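You operate a simulated robot arm through the tools that you are given. There is no shell and no other tool. Be economical: measure what you need, move in short steps, check, and stop when the job is done.

Carry out the task below with a simulated robot arm. There is one attempt and no reset: what you move stays moved.

TASK
Stack the box labelled "sorbet" from the washer top on top of the box marked "peas". Then put the white folded sheet on top of the grey flowerpot.
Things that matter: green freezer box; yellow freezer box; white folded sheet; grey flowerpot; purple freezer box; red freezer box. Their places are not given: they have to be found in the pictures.

It is judged by the outcome, as a careful person would: the job done as asked, and still so three seconds after it is handed in. It fails if anything else is knocked over, pushed out of place, dropped, spilled or broken.

THE ROBOT
A 7-joint arm with a two-finger parallel gripper, fixed in place. Base frame: the origin is at the foot of the arm, x ahead of it, y to its left, z up; the work surface is at about z = 0. Lengths are in mm, angles in rad, forces in N, time in s.
With the tool pointing down near the work surface it reaches from about 240 to 620 mm from the base axis. Its first joint turns from -1.152 to 1.152 rad. Payload 2.6 kg.
Tool frame: the origin (TCP) lies between the finger pads and is the grasp point; the fingertips stand 30 mm ahead of it; z points along the fingers, y is the line along which they close. The gripper opens to 94 mm. The fingers are 28 mm wide and 10 mm thick; the gripper's body (50 by 96 mm) begins 55 mm behind the TCP.
Orientation is that of the tool frame in the base frame, as a unit quaternion [w, x, y, z]. With the fingers straight down and closing along the base's y, the tool's x points along the base's -x, its y along +y and its z along -z.

THE INTERFACE
- The arm moves only by the tool servo_tool. Its arguments are lists of equal length, an entry for each row: "delta_pos": the shift along the base's x, y, z in units of 250 mm (1.0 is 250 mm), a list of three; "turn": the turn, a rotation vector about the base's x, y, z in units of 180 degrees (1.0 is 180 degrees), a list of three; "jaw": the opening, from 0 (shut) to 1 (fully open). In form: {"delta_pos": [[tx, ty, tz], ...], "turn": [[ax, ay, az], ...], "jaw": [jaw, ...]}. A call has 1 to 20 rows; each row is the pose to reach, as a shift and turn from the pose commanded when the call began. A call with a number of a shift or a turn outside -1 to 1 is refused whole. A row lasts 0.2 s, in which the tool goes at most 50 mm and 0.15 rad; a call with a longer step from one row to the next is refused whole, and so is a gripper value outside its range. A pose out of reach is approached as far as the arm can. The call stops where the force on the tool passes 40 N (or 10 N more than at its start, if that is more) or the arm is blocked; 0.2 s more then pass. The fingers move at their own pace (about 72 mm/s each) and stop on an object; they squeeze with about 23 N. The grip force told is the motor's: it shows also when the fingers shut on nothing. Time passes only in rows, and 0.2 s behind the last, so rows that repeat a pose let the fingers close. It gives the time, the measured TCP pose, the force on the tool (base axes), the opening and the grip force at its end, in the units of the frame above (readings bear some noise), and new pictures: "show" is both (left out), scene, wrist or none.
- Cameras (640 x 400 px; columns grow to the right, rows downward): "scene" is fixed at [54.9, 460.2, 563.2]; the picture's right is [-0.52, -0.86, 0.00], its down [-0.56, 0.34, -0.75] and it looks along [0.65, -0.39, -0.66] (base axes); focal length 276 px, centre (320, 200). "wrist" rides on the gripper at [-37, 0, -58] in the tool frame; the picture's right is [0.00, -1.00, 0.00], its down [0.97, 0.00, -0.24] and it looks along [0.24, 0.00, 0.97] (tool axes); focal length 218 px, centre (320, 200).
- probe_pixels(camera, pixels): for up to 12 pixels [column, row] of the newest picture of that camera ("zoom" is the newest enlarged one), the place [x, y, z] in the base frame of the surface seen there, good to about 2 mm, but the place of the scene camera against the robot may be out by one fixed shift of up to 12 mm in any direction. No time passes.
- zoom(camera, box): a new picture of the part [left, top, right, bottom] of that camera's present view, enlarged. No time passes.
- close_job(): hands the job in; it is judged then, once.

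Work in short steps. Measure before you move; look again where a grasp or a placing could have gone wrong, and mend it. You have 80 turns and 120 pictures in all, the two below and enlarged ones among them. Open the gripper and draw the arm clear of the work before you hand the job in, unless the task says otherwise; then end with one line.

The tools are called after "Call:" as name(argument=value, ...) on one line, values as JSON. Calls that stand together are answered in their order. servo_tool: Moves the arm, as the interface text tells. Its arguments: {"type":"object","properties":{"delta_pos":{"type":"array"},"turn":{"type":"array"},"jaw":{"type":"array"},"show":{"type":"string","enum":["both","scene","wrist","none"]}},"required":["delta_pos","turn","jaw"]} The other tools are called the same way: probe_pixels (camera, pixels) gives the place of the surface under pixels of a picture; zoom (camera, box) takes an enlarged picture of a part of a camera's view; close_job () hands the job in.

At the start:

```text
time_s: 0.0
ee_pos: [390.0, 134.6, 359.7]
orientation: [0.0, 0.0, 1.0, 0.001]
ft_force: [0.6, -0.6, -0.3]
width: 93.8
finger_force: 0.2
```

scene: 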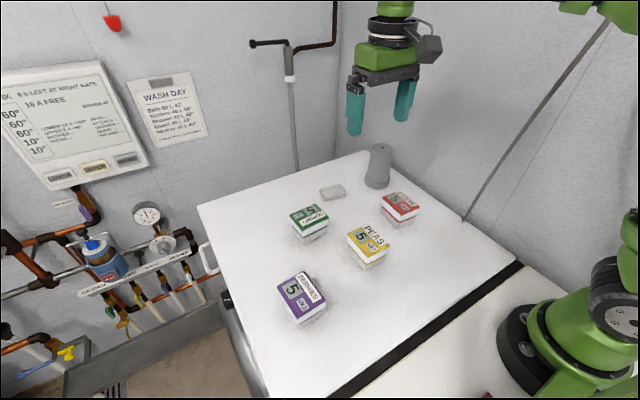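
wrist: 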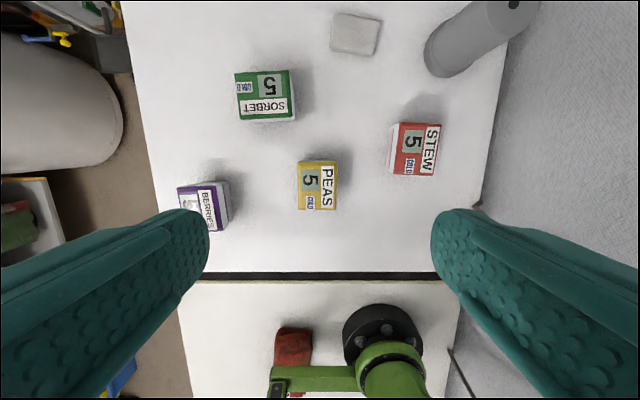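

The wrist view shows sorbet (green) at about (265,95), peas (yellow) at (318,185), the sheet at (355,34) and the pot at (480,35). I'll probe these points and zoom in for detail.

Call:
probe_pixels(camera="wrist", pixels=[[237, 75], [288, 71], [294, 113], [242, 119], [299, 163], [337, 162], [336, 208], [299, 208], [335, 16], [380, 22], [373, 54], [332, 50]])

Call:
probe_pixels(camera="scene", pixels=[[309, 215], [368, 242], [333, 191], [380, 148], [378, 182], [322, 194], [345, 188], [325, 183], [334, 200], [290, 215], [328, 217], [400, 205]])

Call:
zoom(camera="scene", box=[270, 130, 430, 280])

Call:
zoom(camera="wrist", box=[220, 0, 540, 220])

```text
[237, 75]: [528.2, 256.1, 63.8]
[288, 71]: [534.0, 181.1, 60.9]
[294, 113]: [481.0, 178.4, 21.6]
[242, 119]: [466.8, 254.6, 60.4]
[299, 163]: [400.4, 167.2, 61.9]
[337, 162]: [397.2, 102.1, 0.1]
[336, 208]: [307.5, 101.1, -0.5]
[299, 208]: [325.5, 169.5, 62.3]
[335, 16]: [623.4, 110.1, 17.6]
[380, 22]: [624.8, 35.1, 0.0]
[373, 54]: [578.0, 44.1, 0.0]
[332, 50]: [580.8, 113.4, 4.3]
```

```text
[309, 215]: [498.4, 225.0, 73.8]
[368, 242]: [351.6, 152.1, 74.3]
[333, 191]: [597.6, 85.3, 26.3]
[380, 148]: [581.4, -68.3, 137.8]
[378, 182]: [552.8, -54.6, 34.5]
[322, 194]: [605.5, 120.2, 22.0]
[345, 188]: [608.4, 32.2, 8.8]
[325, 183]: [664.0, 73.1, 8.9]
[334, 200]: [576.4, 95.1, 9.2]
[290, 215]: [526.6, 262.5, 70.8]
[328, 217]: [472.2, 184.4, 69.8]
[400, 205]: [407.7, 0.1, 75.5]
```

```text
2.67 times, centred on (350, 205) of scene
```

zoom: 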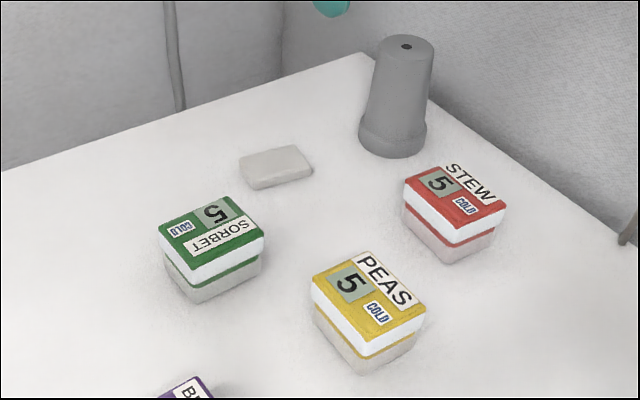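

```text
1.82 times, centred on (380, 110) of wrist
```

zoom: 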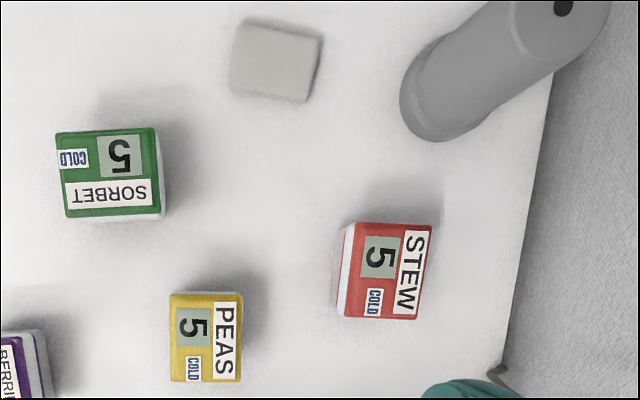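

Sorbet's centre is near (500,217) with its top at z≈62, and its short side runs along x. Peas' centre is near (362,136) with its short side along y. I'll move above sorbet and turn 90° so the jaws close on its short side.

Call:
servo_tool(delta_pos=[[0.0367, 0.0275, -0.0533], [0.0733, 0.055, -0.1067], [0.11, 0.0825, -0.16], [0.1467, 0.11, -0.2133], [0.1833, 0.1375, -0.2667], [0.22, 0.165, -0.32], [0.2567, 0.1925, -0.3733], [0.2933, 0.22, -0.4267], [0.33, 0.2475, -0.48], [0.3667, 0.275, -0.5333], [0.4033, 0.3025, -0.5867], [0.44, 0.33, -0.64], [0.44, 0.33, -0.64]], turn=[[0, 0, 0.0417], [0, 0, 0.0833], [0, 0, 0.125], [0, 0, 0.1667], [0, 0, 0.2083], [0, 0, 0.25], [0, 0, 0.2917], [0, 0, 0.3333], [0, 0, 0.375], [0, 0, 0.4167], [0, 0, 0.4583], [0, 0, 0.5], [0, 0, 0.5]], jaw=[1, 1, 1, 1, 1, 1, 1, 1, 1, 1, 1, 1, 1])

```text
time_s: 2.8
ee_pos: [499.0, 220.2, 199.3]
orientation: [0.001, 0.708, -0.706, 0.001]
ft_force: [-0.3, -0.5, 0.1]
width: 94.1
finger_force: 0.1
```

scene: 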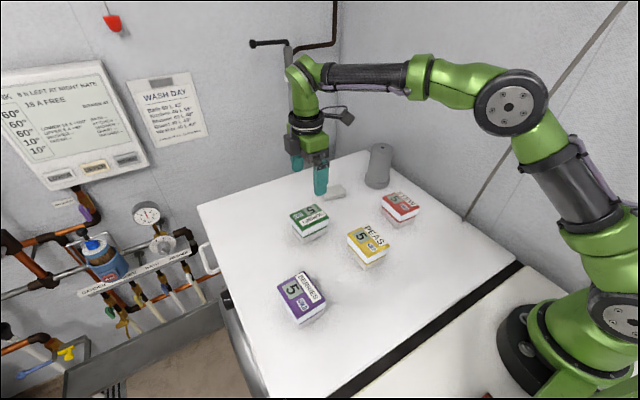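
wrist: 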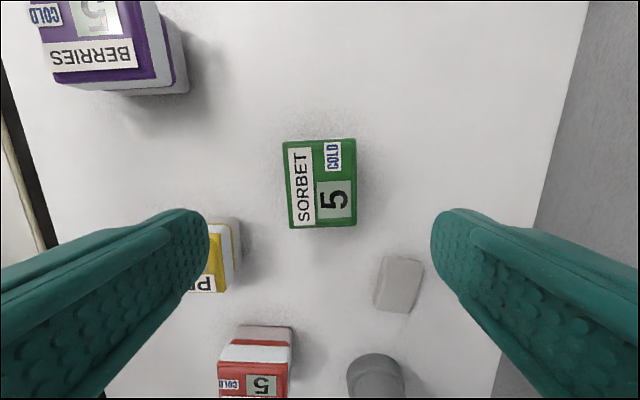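

Sorbet now sits at wrist (320,185). I'll probe its top corners accurately.

Call:
probe_pixels(camera="wrist", pixels=[[284, 143], [354, 140], [356, 223], [290, 227], [320, 185], [286, 185], [354, 182], [320, 142], [323, 224], [382, 258], [421, 268], [400, 285]])

Call:
zoom(camera="wrist", box=[240, 110, 440, 320])

```text
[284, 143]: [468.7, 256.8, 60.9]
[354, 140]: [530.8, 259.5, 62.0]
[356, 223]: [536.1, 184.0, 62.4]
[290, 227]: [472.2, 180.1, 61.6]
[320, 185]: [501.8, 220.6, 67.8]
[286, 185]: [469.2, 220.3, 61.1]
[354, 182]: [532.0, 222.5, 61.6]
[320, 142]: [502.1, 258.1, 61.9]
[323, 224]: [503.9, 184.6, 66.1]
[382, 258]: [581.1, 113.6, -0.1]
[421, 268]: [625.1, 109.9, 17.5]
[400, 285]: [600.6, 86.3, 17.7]
```

```text
1.90 times, centred on (340, 215) of wrist
```

zoom: 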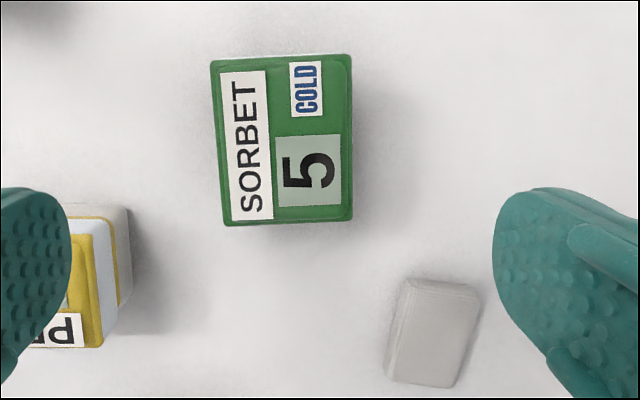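

The box centre is about (502,220), its yaw about +3°, and its top z≈66. I'll descend with that small turn to TCP z≈40.

Call:
servo_tool(delta_pos=[[0.01, 0.004, -0.08], [0.01, 0.004, -0.16], [0.01, 0.004, -0.24], [0.01, 0.004, -0.32], [0.01, 0.004, -0.4], [0.01, 0.004, -0.48], [0.01, 0.004, -0.56], [0.01, 0.004, -0.6], [0.01, 0.004, -0.636], [0.01, 0.004, -0.636]], turn=[[0, 0, 0.017], [0, 0, 0.017], [0, 0, 0.017], [0, 0, 0.017], [0, 0, 0.017], [0, 0, 0.017], [0, 0, 0.017], [0, 0, 0.017], [0, 0, 0.017], [0, 0, 0.017]], jaw=[1, 1, 1, 1, 1, 1, 1, 1, 1, 1])

```text
time_s: 5.0
ee_pos: [500.9, 220.5, 40.6]
orientation: [0.0, 0.726, -0.688, 0.0]
ft_force: [-0.6, 0.3, 0.1]
width: 93.6
finger_force: 0.1
```

scene: 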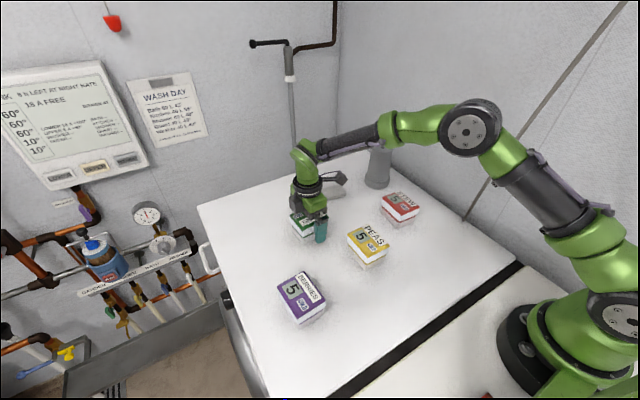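
wrist: 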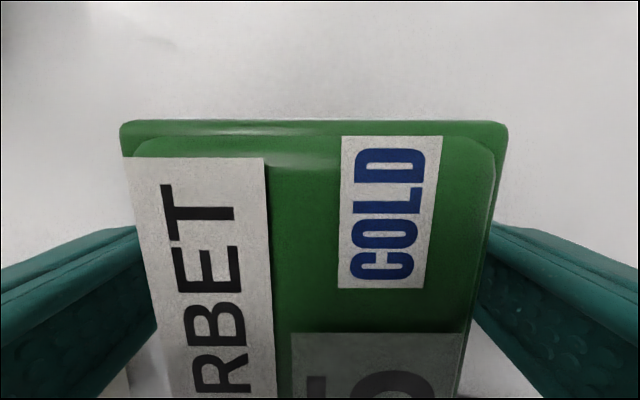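

The fingers straddle the box well, so I'll close and lift.

Call:
servo_tool(delta_pos=[[0, 0, 0], [0, 0, 0], [0, 0, 0], [0, 0, 0], [0, 0, 0], [0, 0, 0.04], [0, 0, 0.12], [0, 0, 0.24], [0, 0, 0.36], [0, 0, 0.48], [0, 0, 0.48]], turn=[[0, 0, 0], [0, 0, 0], [0, 0, 0], [0, 0, 0], [0, 0, 0], [0, 0, 0], [0, 0, 0], [0, 0, 0], [0, 0, 0], [0, 0, 0], [0, 0, 0]], jaw=[0.3, 0, 0, 0, 0, 0, 0, 0, 0, 0, 0])

```text
time_s: 7.4
ee_pos: [502.2, 219.8, 162.8]
orientation: [-0.001, 0.726, -0.688, 0.0]
ft_force: [-0.1, -0.2, -3.0]
width: 66.5
finger_force: 22.9
```

scene: 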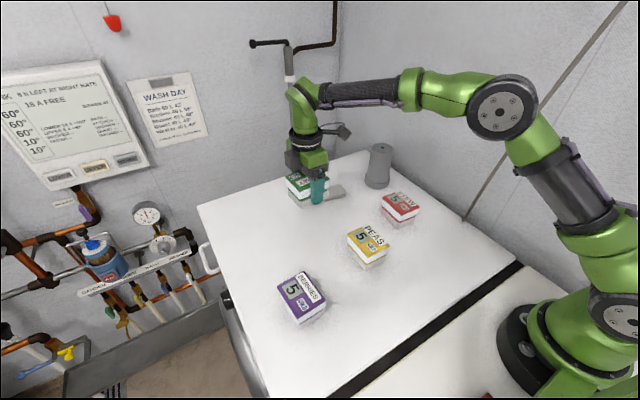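
wrist: 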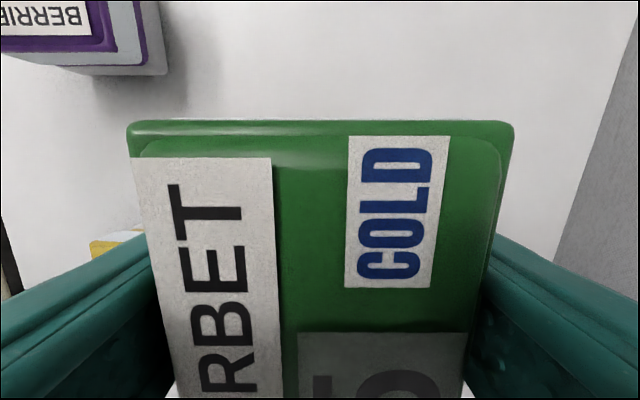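

Sorbet is held (66.5 mm). Next I'll measure peas accurately in the scene view.

Call:
zoom(camera="scene", box=[328, 210, 408, 280])

```text
5.71 times, centred on (368, 245) of scene
```

zoom: 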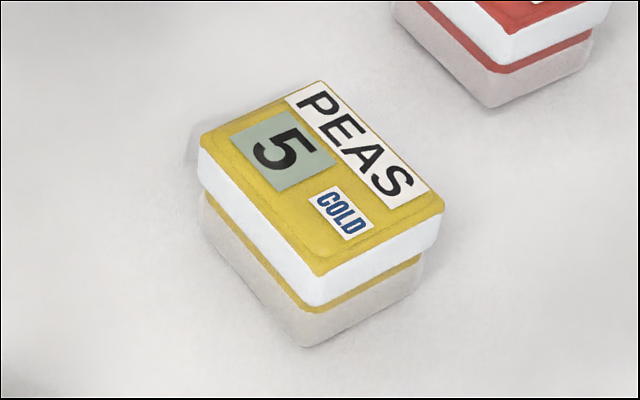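

Call:
probe_pixels(camera="zoom", pixels=[[204, 146], [320, 86], [438, 212], [320, 270], [262, 115], [380, 242], [260, 210], [380, 148], [320, 178]])

Call:
zoom(camera="scene", box=[270, 150, 350, 220])

```text
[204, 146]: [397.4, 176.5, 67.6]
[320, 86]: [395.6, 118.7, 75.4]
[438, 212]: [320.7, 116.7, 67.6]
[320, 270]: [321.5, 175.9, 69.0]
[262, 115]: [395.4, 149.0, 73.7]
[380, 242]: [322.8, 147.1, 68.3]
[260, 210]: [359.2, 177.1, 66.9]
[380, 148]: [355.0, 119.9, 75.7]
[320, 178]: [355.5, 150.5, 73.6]
```

```text
5.71 times, centred on (310, 185) of scene
```

zoom: 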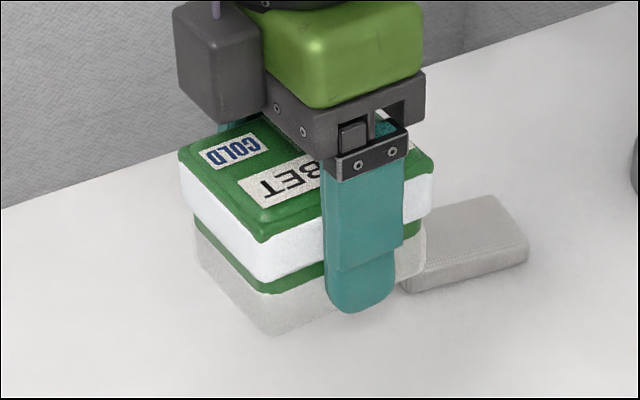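

Peas in the scene frame is centred at (359,147) before the camera shift. To avoid that shift I'll raise the box, turn it back, and stand behind peas where the wrist camera can see it directly.

Call:
servo_tool(delta_pos=[[-0.08, -0.0273, 0.0242], [-0.16, -0.0547, 0.0483], [-0.24, -0.082, 0.0725], [-0.32, -0.1093, 0.0967], [-0.4, -0.1367, 0.1208], [-0.48, -0.164, 0.145], [-0.56, -0.1913, 0.1692], [-0.64, -0.2187, 0.1933], [-0.72, -0.246, 0.2175], [-0.8, -0.2733, 0.2417], [-0.88, -0.3007, 0.2658], [-0.96, -0.328, 0.29], [-0.96, -0.328, 0.29]], turn=[[0, 0, -0.0431], [0, 0, -0.0862], [0, 0, -0.1293], [0, 0, -0.1723], [0, 0, -0.2154], [0, 0, -0.2585], [0, 0, -0.3016], [0, 0, -0.3447], [0, 0, -0.3878], [0, 0, -0.4308], [0, 0, -0.4739], [0, 0, -0.517], [0, 0, -0.517]], jaw=[0, 0, 0, 0, 0, 0, 0, 0, 0, 0, 0, 0, 0])

```text
time_s: 10.2
ee_pos: [262.7, 137.4, 233.2]
orientation: [0.0, 0.001, 1.0, 0.0]
ft_force: [-0.4, -0.1, -2.6]
width: 66.2
finger_force: 22.9
```

scene: 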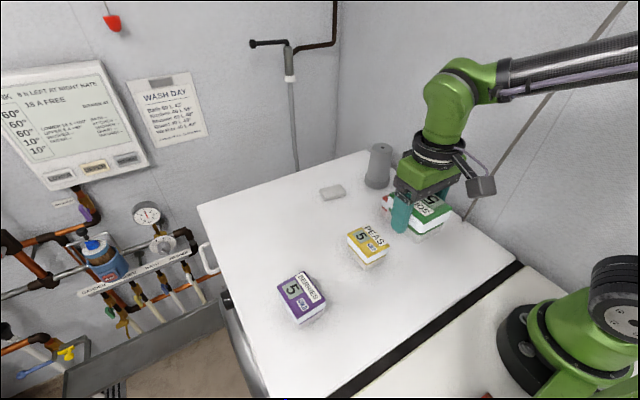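
wrist: 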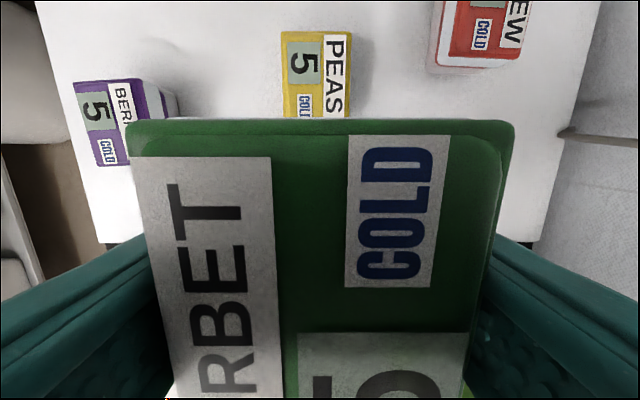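

Peas is visible at the top of the wrist picture. I'll probe its edges and the held box's far edge.

Call:
probe_pixels(camera="wrist", pixels=[[283, 34], [350, 36], [283, 60], [284, 100], [350, 60], [348, 100], [300, 33], [335, 33], [285, 115], [140, 126], [320, 124], [500, 126]])

Call:
zoom(camera="wrist", box=[250, 10, 380, 130])

```text
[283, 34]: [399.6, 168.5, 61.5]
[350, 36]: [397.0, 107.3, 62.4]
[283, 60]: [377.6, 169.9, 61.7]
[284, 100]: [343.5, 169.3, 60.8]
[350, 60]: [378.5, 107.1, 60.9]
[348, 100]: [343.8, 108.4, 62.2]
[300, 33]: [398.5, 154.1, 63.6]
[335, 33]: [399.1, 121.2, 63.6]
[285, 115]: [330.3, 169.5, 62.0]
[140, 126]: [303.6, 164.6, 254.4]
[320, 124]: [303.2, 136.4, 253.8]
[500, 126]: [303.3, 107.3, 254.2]
```

```text
3.33 times, centred on (315, 70) of wrist
```

zoom: 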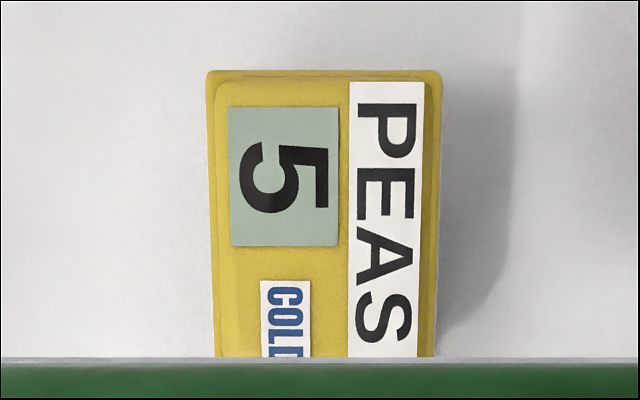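

Peas' centre is about (361.5,138.5). The held box's centre is offset about (+1.5,-1) from the TCP. I'll move over peas and go down to TCP z≈118.

Call:
servo_tool(delta_pos=[[0.1, 0.005, 0], [0.2, 0.01, 0], [0.3, 0.01, 0], [0.39, 0.01, 0], [0.39, 0.01, -0.1], [0.39, 0.01, -0.2], [0.39, 0.01, -0.3], [0.39, 0.01, -0.4], [0.39, 0.01, -0.46], [0.39, 0.01, -0.46]], turn=[[0, 0, 0], [0, 0, 0], [0, 0, 0], [0, 0, 0], [0, 0, 0], [0, 0, 0], [0, 0, 0], [0, 0, 0], [0, 0, 0], [0, 0, 0]], jaw=[0, 0, 0, 0, 0, 0, 0, 0, 0, 0], show="scene")

Call:
zoom(camera="scene", box=[320, 180, 430, 280])

```text
time_s: 12.4
ee_pos: [358.9, 137.9, 118.7]
orientation: [0.0, 0.0, 1.0, 0.0]
ft_force: [0.2, -0.5, -2.4]
width: 66.3
finger_force: 22.9
```

scene: 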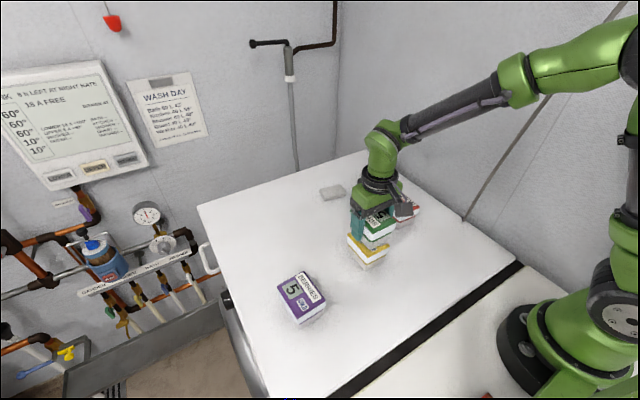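

```text
4.00 times, centred on (375, 230) of scene
```

zoom: 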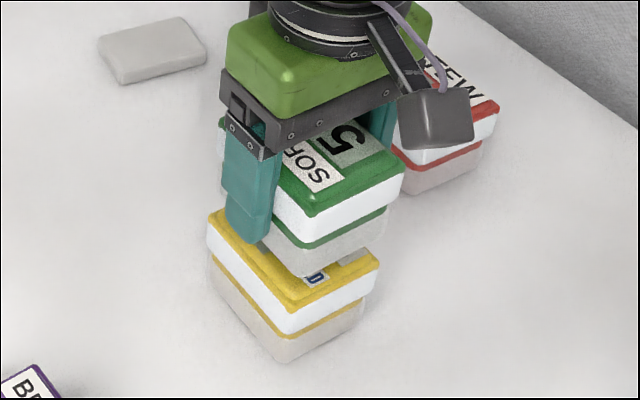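

Alignment looks good, so I'll lower slowly.

Call:
servo_tool(delta_pos=[[0.004, 0, -0.016], [0.004, 0, -0.028], [0.004, 0, -0.036], [0.004, 0, -0.042], [0.004, 0, -0.042]], turn=[[0, 0, 0], [0, 0, 0], [0, 0, 0], [0, 0, 0], [0, 0, 0]], jaw=[0, 0, 0, 0, 0], show="none")

Call:
servo_tool(delta_pos=[[0, 0, -0.006], [0, 0, -0.01], [0, 0, -0.01]], turn=[[0, 0, 0], [0, 0, 0], [0, 0, 0]], jaw=[0, 0, 0], show="scene")

Call:
zoom(camera="scene", box=[320, 180, 430, 280])

```text
time_s: 13.6
ee_pos: [361.0, 137.8, 107.3]
orientation: [0.0, 0.0, 1.0, 0.0]
ft_force: [-0.3, -0.2, -3.0]
width: 66.2
finger_force: 22.9
```

```text
time_s: 14.4
ee_pos: [359.2, 139.3, 106.1]
orientation: [0.001, 0.0, 1.0, 0.0]
ft_force: [-2.4, -2.5, 8.0]
width: 66.6
finger_force: 23.0
```

scene: 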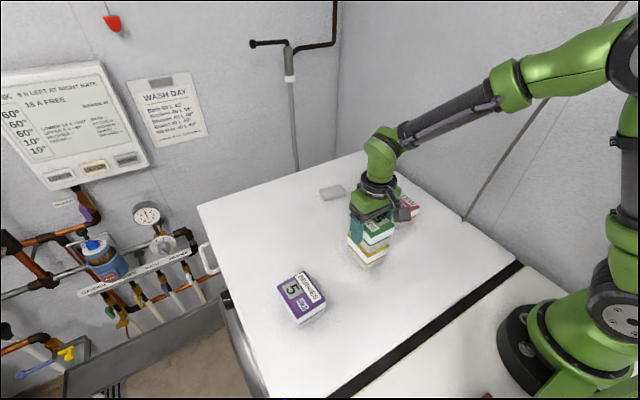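

```text
4.00 times, centred on (375, 230) of scene
```

zoom: 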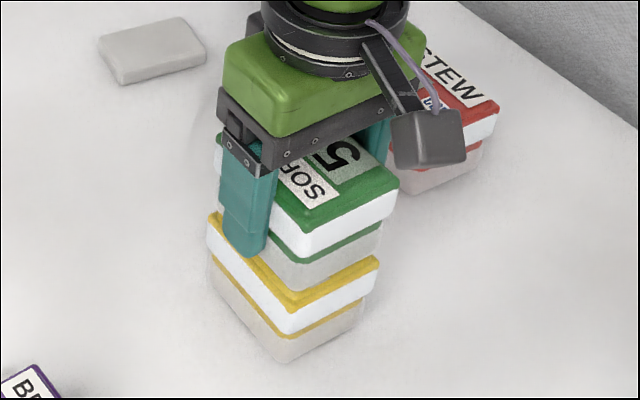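

Contact is made (force rose by about 11 N). I'll release and lift.

Call:
servo_tool(delta_pos=[[0, 0, 0.002], [0, 0, 0.002], [0, 0, 0.002], [0, 0, 0.002], [0, 0, 0.06], [0, 0, 0.16], [0, 0, 0.3], [0, 0, 0.45], [0, 0, 0.6], [0, 0, 0.6]], turn=[[0, 0, 0], [0, 0, 0], [0, 0, 0], [0, 0, 0], [0, 0, 0], [0, 0, 0], [0, 0, 0], [0, 0, 0], [0, 0, 0], [0, 0, 0]], jaw=[1, 1, 1, 1, 1, 1, 1, 1, 1, 1])

Call:
zoom(camera="scene", box=[310, 140, 430, 280])

```text
time_s: 16.6
ee_pos: [359.9, 138.9, 255.7]
orientation: [0.0, 0.0, 1.0, 0.001]
ft_force: [-0.4, 0.0, 0.2]
width: 94.0
finger_force: 0.1
```

scene: 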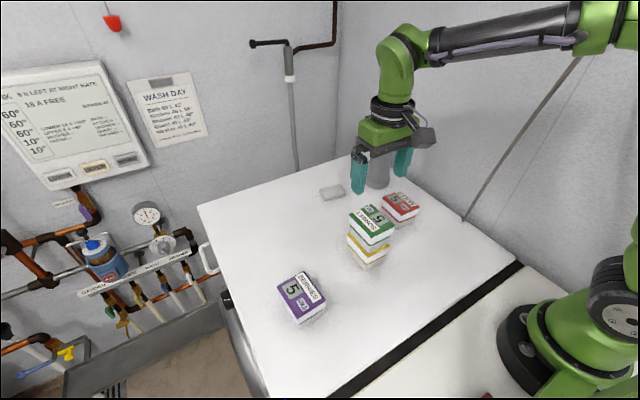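
wrist: 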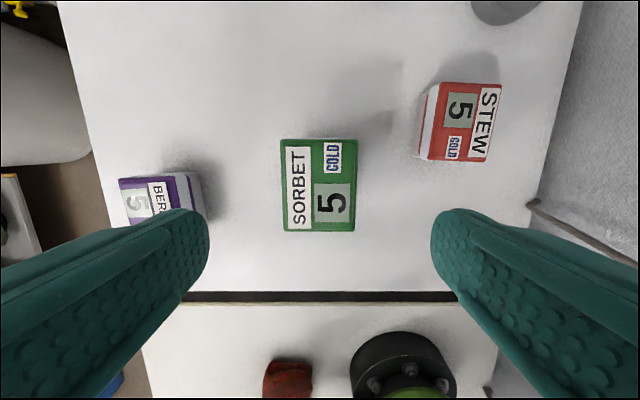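

```text
2.86 times, centred on (370, 210) of scene
```

zoom: 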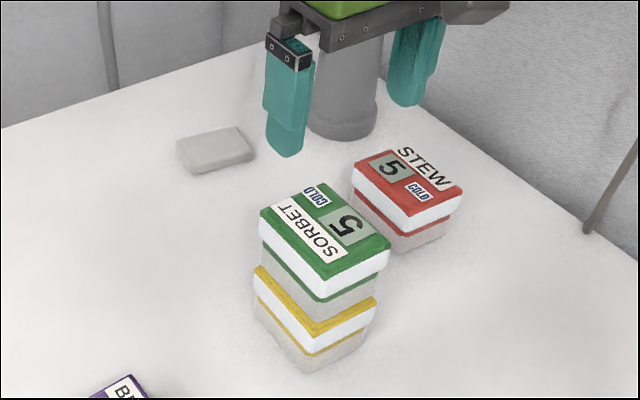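

The stack is sound. I'll move toward the sheet for a closer look.

Call:
servo_tool(delta_pos=[[0.1, -0.04, 0], [0.2, -0.08, 0], [0.3, -0.12, 0], [0.4, -0.16, 0], [0.5, -0.2, 0], [0.6, -0.24, -0.05], [0.68, -0.26, -0.1], [0.68, -0.26, -0.1]], turn=[[0, 0, 0], [0, 0, 0], [0, 0, 0], [0, 0, 0], [0, 0, 0], [0, 0, 0], [0, 0, 0], [0, 0, 0]], jaw=[1, 1, 1, 1, 1, 1, 1, 1], show="wrist")

Call:
zoom(camera="wrist", box=[220, 40, 420, 190])

```text
time_s: 18.4
ee_pos: [530.1, 75.4, 230.6]
orientation: [0.001, 0.0, 1.0, 0.0]
ft_force: [0.9, -0.4, -0.1]
width: 94.0
finger_force: 0.0
```

wrist: 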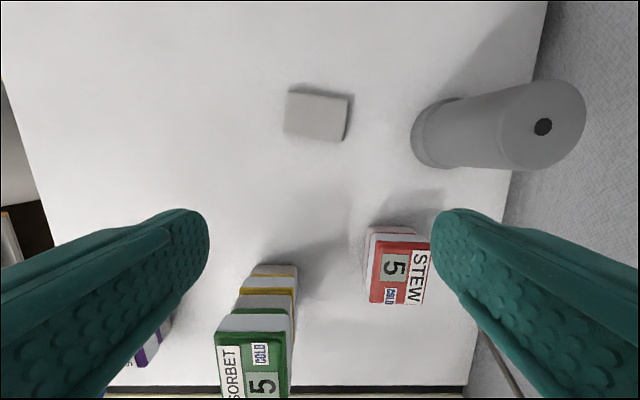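

```text
2.67 times, centred on (320, 115) of wrist
```

zoom: 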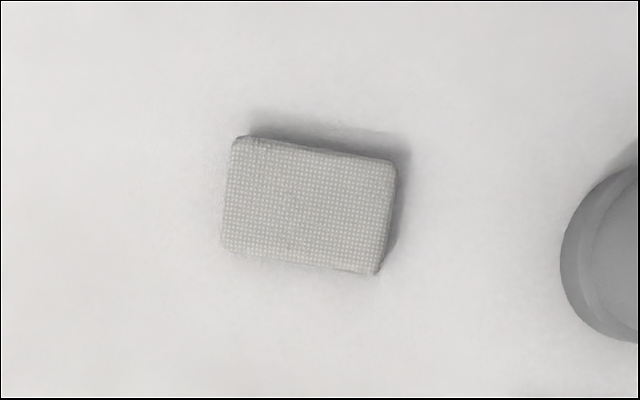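

Call:
probe_pixels(camera="zoom", pixels=[[238, 139], [392, 164], [376, 270], [225, 248], [310, 205], [316, 151], [300, 258], [231, 195], [384, 215]])

Call:
probe_pixels(camera="wrist", pixels=[[545, 82], [585, 122], [543, 170], [500, 122], [530, 105], [560, 125], [543, 126], [512, 95], [512, 150], [575, 100], [575, 150], [430, 160]])

```text
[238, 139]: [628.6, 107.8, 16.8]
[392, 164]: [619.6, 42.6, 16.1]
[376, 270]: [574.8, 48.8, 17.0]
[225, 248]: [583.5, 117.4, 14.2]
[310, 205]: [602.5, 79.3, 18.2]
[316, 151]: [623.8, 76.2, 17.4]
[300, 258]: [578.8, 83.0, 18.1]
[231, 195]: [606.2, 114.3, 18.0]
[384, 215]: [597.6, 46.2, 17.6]
```

```text
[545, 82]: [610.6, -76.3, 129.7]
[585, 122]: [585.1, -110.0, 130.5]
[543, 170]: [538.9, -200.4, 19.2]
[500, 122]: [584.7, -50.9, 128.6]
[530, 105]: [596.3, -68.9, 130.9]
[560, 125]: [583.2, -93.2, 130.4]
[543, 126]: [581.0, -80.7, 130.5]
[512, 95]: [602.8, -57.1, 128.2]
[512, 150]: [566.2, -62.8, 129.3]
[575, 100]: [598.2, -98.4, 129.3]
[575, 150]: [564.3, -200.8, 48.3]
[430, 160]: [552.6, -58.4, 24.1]
```

The sheet's centre is (601,80), size about 69×47×18, yaw about -8°. The pot top is a disc centred at (581,-80), z≈130. I'll grip the sheet by its long ends with the jaws closing near y, hovering first.

Call:
servo_tool(delta_pos=[[0.1, 0.01, -0.05], [0.2, 0.024, -0.15], [0.282, 0.024, -0.25], [0.282, 0.024, -0.4], [0.282, 0.024, -0.52], [0.282, 0.024, -0.62], [0.282, 0.024, -0.62]], turn=[[0, 0, -0.015], [0, 0, -0.03], [0, 0, -0.044], [0, 0, -0.044], [0, 0, -0.044], [0, 0, -0.044], [0, 0, -0.044]], jaw=[1, 1, 1, 1, 1, 1, 1])

```text
time_s: 20.0
ee_pos: [601.1, 81.6, 74.8]
orientation: [0.0, 0.07, 0.998, 0.0]
ft_force: [-0.1, 0.9, -0.8]
width: 93.8
finger_force: 0.0
```

scene: 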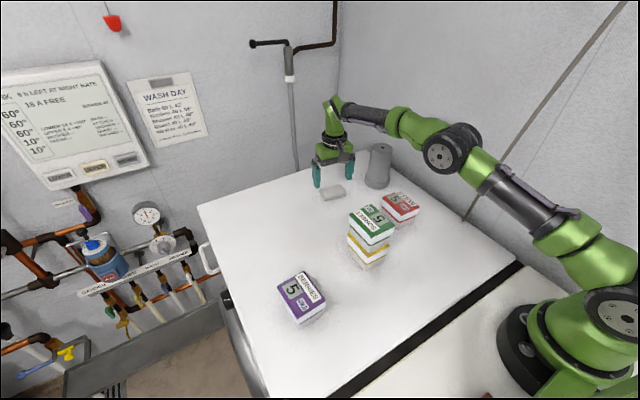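
wrist: 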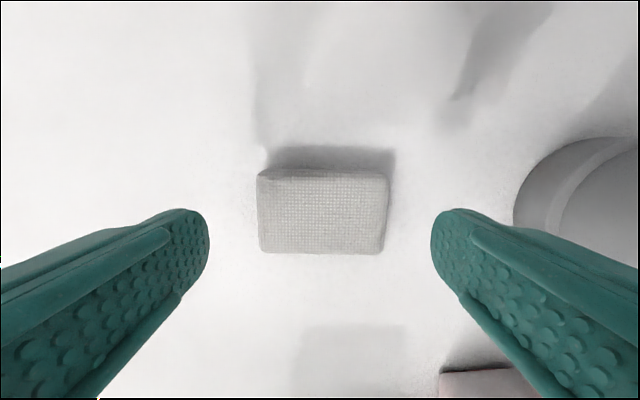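

The sheet is squared up at column 322. I'll check its centre and the finger line before descending.

Call:
probe_pixels(camera="wrist", pixels=[[264, 178], [382, 180], [380, 248], [265, 247], [322, 213], [262, 213], [384, 213]])

```text
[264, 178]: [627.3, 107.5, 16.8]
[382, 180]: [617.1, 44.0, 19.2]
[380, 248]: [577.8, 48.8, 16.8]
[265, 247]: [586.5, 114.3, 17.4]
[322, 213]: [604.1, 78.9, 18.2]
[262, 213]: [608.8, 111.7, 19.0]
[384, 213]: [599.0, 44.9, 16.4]
```

The centre is about (602,79), matching the TCP. I'll descend to z≈34, close, and then read.

Call:
servo_tool(delta_pos=[[0, 0, -0.06], [0, 0, -0.11], [0, 0, -0.145], [0, 0, -0.164], [0, 0, -0.164], [0, 0, -0.164], [0, 0, -0.164], [0, 0, -0.164], [0, 0, -0.164]], turn=[[0, 0, 0], [0, 0, 0], [0, 0, 0], [0, 0, 0], [0, 0, 0], [0, 0, 0], [0, 0, 0], [0, 0, 0], [0, 0, 0]], jaw=[1, 1, 1, 1, 1, 0.5, 0, 0, 0])

```text
time_s: 22.0
ee_pos: [600.6, 79.6, 32.7]
orientation: [0.0, 0.069, 0.998, 0.0]
ft_force: [-0.2, 0.0, -0.2]
width: 73.5
finger_force: 23.0
```

scene: 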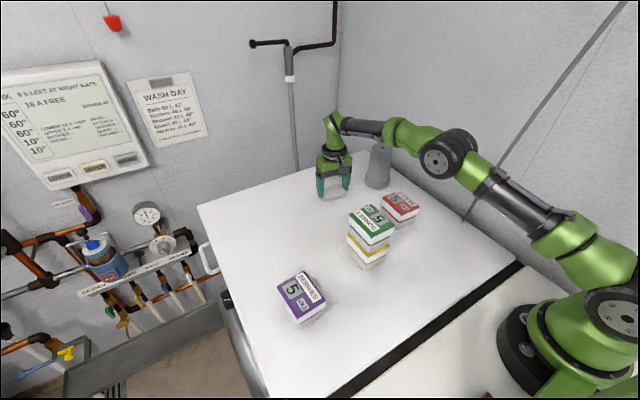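
wrist: 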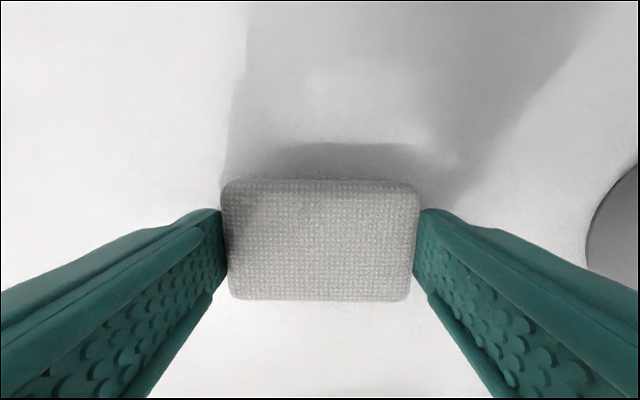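

The sheet is gripped at 73.5 mm. I'll lift it well above the pot's height.

Call:
servo_tool(delta_pos=[[0, 0, 0.02], [0, 0, 0.08], [0, 0, 0.18], [0, 0, 0.3], [0, 0, 0.42], [0, 0, 0.54], [0, 0, 0.66], [0, 0, 0.74], [0, 0, 0.74]], turn=[[0, 0, 0], [0, 0, 0], [0, 0, 0], [0, 0, 0], [0, 0, 0], [0, 0, 0], [0, 0, 0], [0, 0, 0], [0, 0, 0]], jaw=[0, 0, 0, 0, 0, 0, 0, 0, 0])

```text
time_s: 24.0
ee_pos: [586.7, 83.2, 205.3]
orientation: [0.0, 0.068, 0.998, 0.0]
ft_force: [0.2, -0.3, 0.2]
width: 73.4
finger_force: 23.0
out of reach, approached as far as the arm can: row 7, 8, 9
```

scene: 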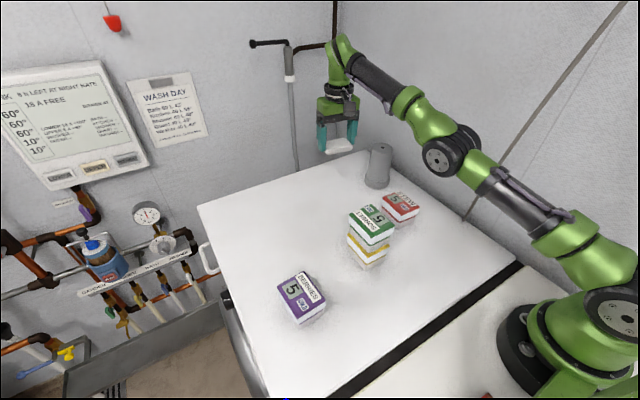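
wrist: 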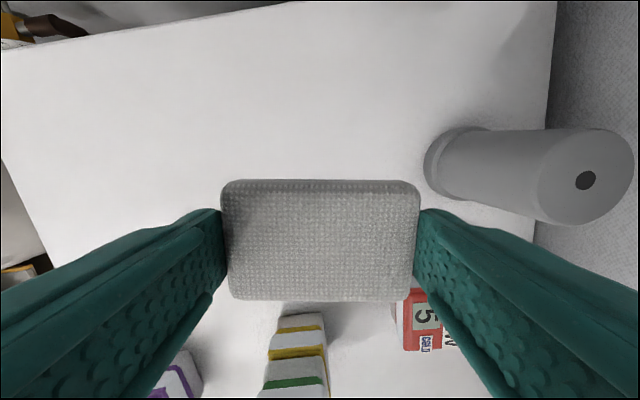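

It hit the reach limit at this height. I'll make a small inward move to find out what the command reference is.

Call:
servo_tool(delta_pos=[[-0.05, 0, -0.02], [-0.1, 0, -0.06], [-0.1, 0, -0.06]], turn=[[0, 0, 0], [0, 0, 0], [0, 0, 0]], jaw=[0, 0, 0], show="none")

```text
time_s: 24.8
ee_pos: [587.0, 88.5, 198.2]
orientation: [-0.001, 0.069, 0.998, 0.0]
ft_force: [0.3, 0.0, 0.9]
width: 73.2
finger_force: 23.0
out of reach, approached as far as the arm can: row 1, 2, 3
```

Still flagged as out of reach, with odd drift. I'll move further in and down.

Call:
servo_tool(delta_pos=[[-0.08, 0, -0.02], [-0.16, 0, -0.04], [-0.2, 0, -0.06], [-0.2, 0, -0.06]], turn=[[0, 0, 0], [0, 0, 0], [0, 0, 0], [0, 0, 0]], jaw=[0, 0, 0, 0], show="scene")

```text
time_s: 25.8
ee_pos: [585.2, 93.2, 200.1]
orientation: [-0.001, 0.069, 0.998, -0.001]
ft_force: [0.6, 0.4, -0.6]
width: 73.2
finger_force: 23.0
out of reach, approached as far as the arm can: row 1, 2, 3, 4
```

scene: 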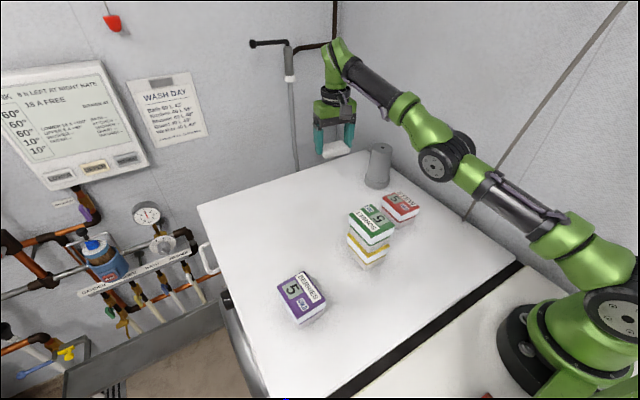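

It's stuck at the limit and drifting in +y. I'll back downward the way it came.

Call:
servo_tool(delta_pos=[[0, 0, -0.04], [0, 0, -0.08], [0, 0, -0.12], [0, 0, -0.16], [0, 0, -0.16]], turn=[[0, 0, 0], [0, 0, 0], [0, 0, 0], [0, 0, 0], [0, 0, 0]], jaw=[0, 0, 0, 0, 0], show="none")

```text
time_s: 27.0
ee_pos: [595.1, 93.7, 161.7]
orientation: [-0.001, 0.069, 0.998, 0.0]
ft_force: [0.0, 0.0, 0.5]
width: 73.5
finger_force: 23.1
out of reach, approached as far as the arm can: row 2, 3, 4, 5
```

It's at the stretched-elbow singularity. I'll go straight down further so the elbow bends, then pull inward.

Call:
servo_tool(delta_pos=[[0, 0, -0.08], [0, 0, -0.16], [0, 0, -0.24], [0, 0, -0.32], [0, 0, -0.32]], turn=[[0, 0, 0], [0, 0, 0], [0, 0, 0], [0, 0, 0], [0, 0, 0]], jaw=[0, 0, 0, 0, 0], show="scene")

```text
time_s: 28.2
ee_pos: [610.0, 97.0, 82.0]
orientation: [-0.001, 0.067, 0.998, 0.0]
ft_force: [-0.2, -0.4, -0.7]
width: 73.4
finger_force: 23.1
out of reach, approached as far as the arm can: row 1, 2, 3, 4, 5
```

scene: 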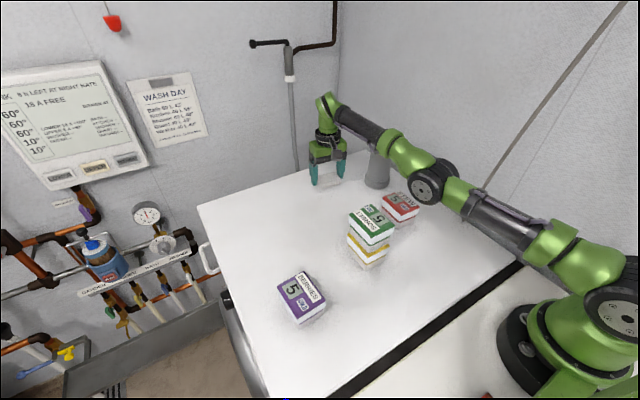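

It's still tracking along the stretched surface. I'll try a firm inward pull, where the path is clear.

Call:
servo_tool(delta_pos=[[-0.06, 0, 0], [-0.12, 0, 0], [-0.2, 0, 0], [-0.28, 0, 0], [-0.36, 0, 0], [-0.4, 0, 0], [-0.4, 0, 0], [-0.4, 0, 0]], turn=[[0, 0, 0], [0, 0, 0], [0, 0, 0], [0, 0, 0], [0, 0, 0], [0, 0, 0], [0, 0, 0], [0, 0, 0]], jaw=[0, 0, 0, 0, 0, 0, 0, 0], show="none")

```text
time_s: 30.0
ee_pos: [605.9, 112.1, 91.0]
orientation: [-0.001, 0.07, 0.998, 0.0]
ft_force: [-0.1, -0.2, -0.7]
width: 73.3
finger_force: 22.5
out of reach, approached as far as the arm can: row 1, 2, 3, 4, 5, 6, 7, 8
```

The elbow is locked straight, so a pure inward pull has no leverage. I'll try moving up and inward together to bend it the allowed way.

Call:
servo_tool(delta_pos=[[-0.06, -0.02, 0.1], [-0.14, -0.04, 0.22], [-0.22, -0.06, 0.34], [-0.32, -0.08, 0.46], [-0.42, -0.1, 0.58], [-0.42, -0.1, 0.58], [-0.42, -0.1, 0.58]], turn=[[0, 0, 0], [0, 0, 0], [0, 0, 0], [0, 0, 0], [0, 0, 0], [0, 0, 0], [0, 0, 0]], jaw=[0, 0, 0, 0, 0, 0, 0], show="scene")

```text
time_s: 31.6
ee_pos: [560.6, 100.2, 262.7]
orientation: [-0.001, 0.069, 0.998, 0.001]
ft_force: [-0.2, 0.7, -1.5]
width: 73.3
finger_force: 23.2
out of reach, approached as far as the arm can: row 1, 2, 3, 4, 5, 6, 7
```

scene: 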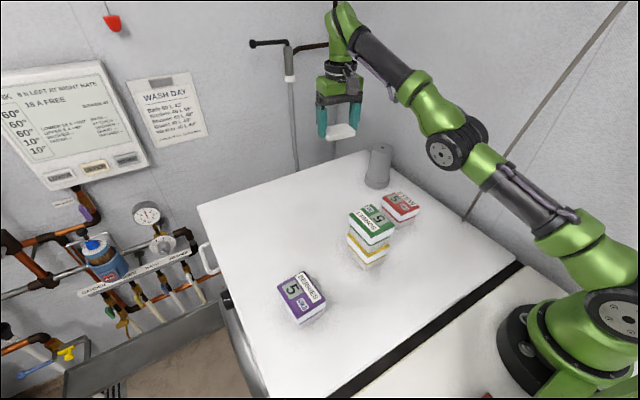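

The reference turns out to be the raw commanded pose, currently about (321,55,214), and the elbow stays straight. I'll move the target back out and sideways, staying high and clear of the pot, to try to unlock it.

Call:
servo_tool(delta_pos=[[0.1, -0.05, 0.05], [0.2, -0.1, 0.1], [0.3, -0.15, 0.1], [0.4, -0.2, 0.1], [0.5, -0.25, 0.1], [0.6, -0.3, 0.1], [0.7, -0.3, 0.1], [0.76, -0.3, 0.1], [0.76, -0.3, 0.1]], turn=[[0, 0, 0], [0, 0, 0], [0, 0, 0], [0, 0, 0], [0, 0, 0], [0, 0, 0], [0, 0, 0], [0, 0, 0], [0, 0, 0]], jaw=[0, 0, 0, 0, 0, 0, 0, 0, 0], show="scene")

```text
time_s: 33.6
ee_pos: [585.5, 49.0, 221.4]
orientation: [0.001, 0.068, 0.998, 0.0]
ft_force: [0.3, 0.3, 0.0]
width: 73.4
finger_force: 22.9
out of reach, approached as far as the arm can: row 1, 2, 3, 4, 5, 6, 7, 8, 9
```

scene: 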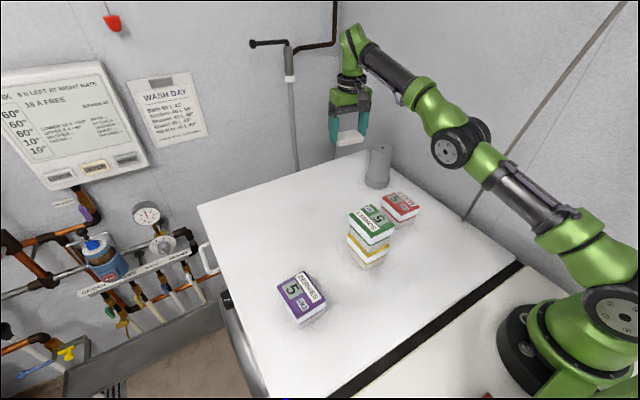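

The pose follows the nearest point on the fully stretched sphere, and vertical moves don't flex the elbow. A small pitch of the tool should do so, so I'll pitch about +y while pulling inward, then pitch back.

Call:
servo_tool(delta_pos=[[-0.02, 0, 0], [-0.06, 0, 0], [-0.12, 0, 0], [-0.2, 0, 0], [-0.28, 0, 0], [-0.28, 0, 0], [-0.28, 0, 0], [-0.28, 0, 0], [-0.28, 0, 0], [-0.28, 0, 0]], turn=[[0, 0.04, 0], [0, 0.08, 0], [0, 0.1, 0], [0, 0.1, 0], [0, 0.1, 0], [0, 0.08, 0], [0, 0.04, 0], [0, 0, 0], [0, 0, 0], [0, 0, 0]], jaw=[0, 0, 0, 0, 0, 0, 0, 0, 0, 0], show="scene")

```text
time_s: 35.8
ee_pos: [515.6, 39.4, 220.5]
orientation: [0.0, 0.07, 0.998, -0.001]
ft_force: [0.1, 0.2, -0.5]
width: 73.6
finger_force: 22.8
out of reach, approached as far as the arm can: row 1, 2, 3, 4
```

scene: 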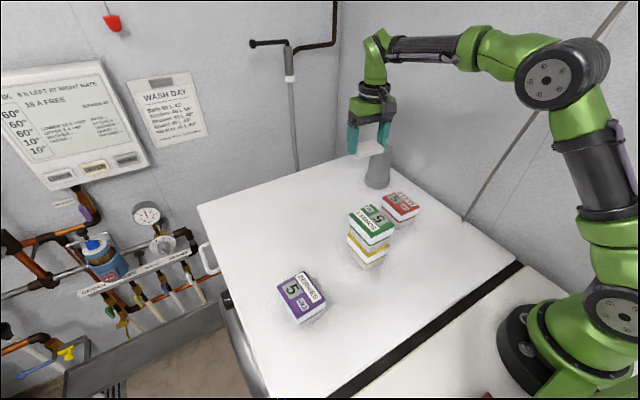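

The elbow is freed. I'll move sideways in line with the pot, keeping the radius short, and look.

Call:
servo_tool(delta_pos=[[0, -0.1, 0], [0, -0.2, 0], [0, -0.3, 0], [0, -0.4, 0], [0, -0.476, 0], [0, -0.476, 0]], turn=[[0, 0, 0], [0, 0, 0], [0, 0, 0], [0, 0, 0], [0, 0, 0], [0, 0, 0]], jaw=[0, 0, 0, 0, 0, 0], show="wrist")

```text
time_s: 37.2
ee_pos: [516.0, -78.3, 218.6]
orientation: [0.0, 0.069, 0.998, 0.0]
ft_force: [0.1, 0.5, 0.1]
width: 73.4
finger_force: 22.9
```

wrist: 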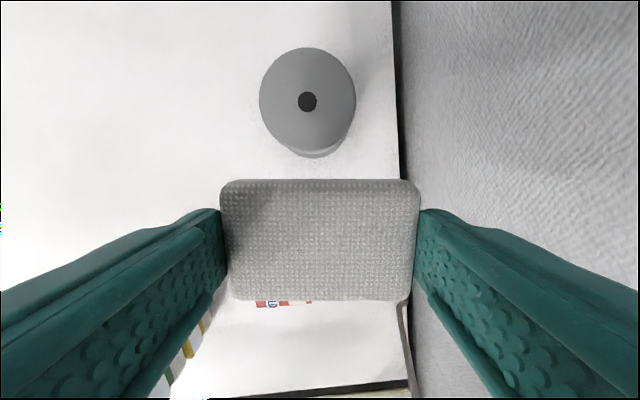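

Call:
probe_pixels(camera="wrist", pixels=[[262, 100], [354, 100], [307, 50], [307, 102], [308, 145], [290, 100], [325, 100], [230, 187], [410, 187], [405, 296], [235, 296], [320, 240]])

```text
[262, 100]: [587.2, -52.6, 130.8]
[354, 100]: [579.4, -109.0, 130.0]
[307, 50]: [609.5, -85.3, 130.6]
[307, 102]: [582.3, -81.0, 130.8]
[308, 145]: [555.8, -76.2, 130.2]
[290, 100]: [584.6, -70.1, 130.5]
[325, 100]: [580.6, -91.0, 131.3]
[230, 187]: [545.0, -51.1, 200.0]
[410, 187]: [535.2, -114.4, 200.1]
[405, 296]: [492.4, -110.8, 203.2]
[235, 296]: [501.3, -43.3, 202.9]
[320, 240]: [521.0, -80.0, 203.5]
```

Pot centre is (582.5,-81), top 130.5. The held sheet's centre is (518.5,-80), its bottom about 33.5 below the TCP. I'll lower to z≈188 first to stay inside reach, then go forward 64 mm.

Call:
servo_tool(delta_pos=[[0, 0, -0.06], [0, -0.004, -0.12], [0.06, -0.004, -0.124], [0.12, -0.004, -0.124], [0.18, -0.004, -0.124], [0.23, -0.004, -0.124], [0.256, -0.004, -0.124], [0.256, -0.004, -0.124]], turn=[[0, 0, 0], [0, 0, 0], [0, 0, 0], [0, 0, 0], [0, 0, 0], [0, 0, 0], [0, 0, 0], [0, 0, 0]], jaw=[0, 0, 0, 0, 0, 0, 0, 0], show="scene")

Call:
zoom(camera="scene", box=[320, 80, 440, 200])

```text
time_s: 39.0
ee_pos: [579.1, -79.3, 189.5]
orientation: [0.0, 0.069, 0.998, 0.0]
ft_force: [-0.6, 0.2, 0.1]
width: 73.3
finger_force: 23.0
```

scene: 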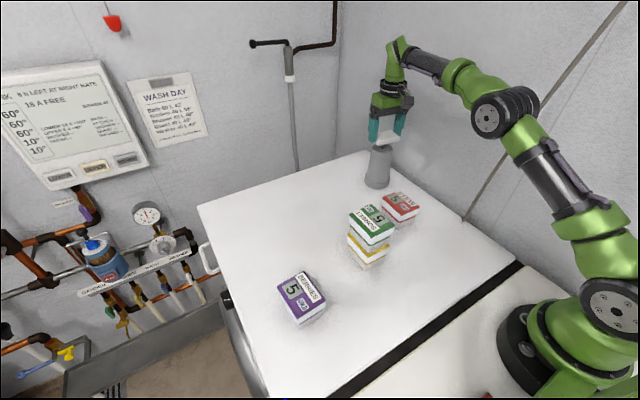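

```text
3.33 times, centred on (380, 140) of scene
```

zoom: 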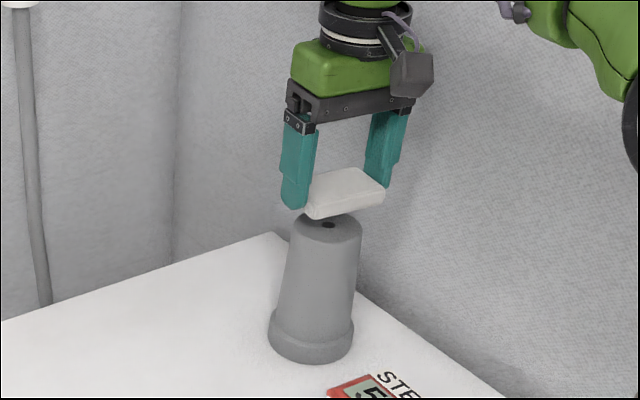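

It's above the pot and aligned. I'll lower in small steps.

Call:
servo_tool(delta_pos=[[0, 0, -0.04], [0, 0, -0.07], [0, 0, -0.084], [0, 0, -0.092], [0, 0, -0.092]], turn=[[0, 0, 0], [0, 0, 0], [0, 0, 0], [0, 0, 0], [0, 0, 0]], jaw=[0, 0, 0, 0, 0], show="scene")

Call:
zoom(camera="scene", box=[345, 100, 415, 170])

```text
time_s: 40.2
ee_pos: [578.7, -79.6, 164.9]
orientation: [0.0, 0.068, 0.998, 0.0]
ft_force: [0.8, 0.1, -0.3]
width: 73.3
finger_force: 22.9
```

scene: 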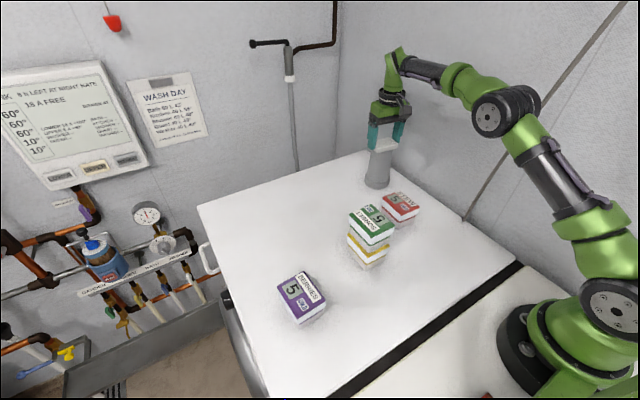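

```text
5.71 times, centred on (380, 135) of scene
```

zoom: 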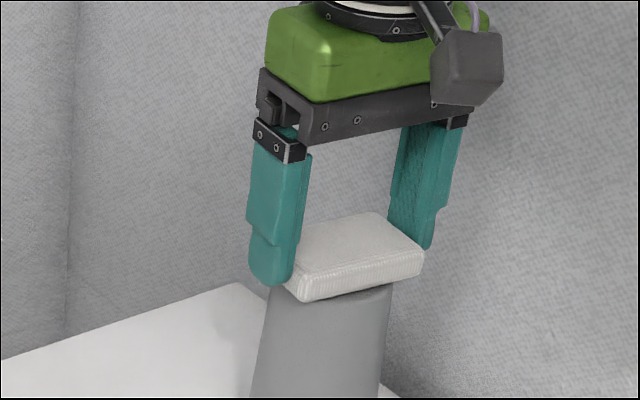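

No contact force yet. I'll step down 1 mm at a time.

Call:
servo_tool(delta_pos=[[0, 0, -0.004], [0, 0, -0.006], [0, 0, -0.006]], turn=[[0, 0, 0], [0, 0, 0], [0, 0, 0]], jaw=[0, 0, 0], show="none")

```text
time_s: 41.0
ee_pos: [579.2, -79.2, 164.6]
orientation: [0.0, 0.069, 0.998, 0.0]
ft_force: [-0.3, -0.1, 1.6]
width: 73.3
finger_force: 22.5
```

Call:
servo_tool(delta_pos=[[0, 0, -0.004], [0, 0, -0.006], [0, 0, -0.006]], turn=[[0, 0, 0], [0, 0, 0], [0, 0, 0]], jaw=[0, 0, 0], show="none")

```text
time_s: 41.8
ee_pos: [579.6, -79.9, 164.1]
orientation: [0.001, 0.069, 0.998, 0.0]
ft_force: [-3.2, 1.0, 10.5]
width: 73.5
finger_force: 23.4
```

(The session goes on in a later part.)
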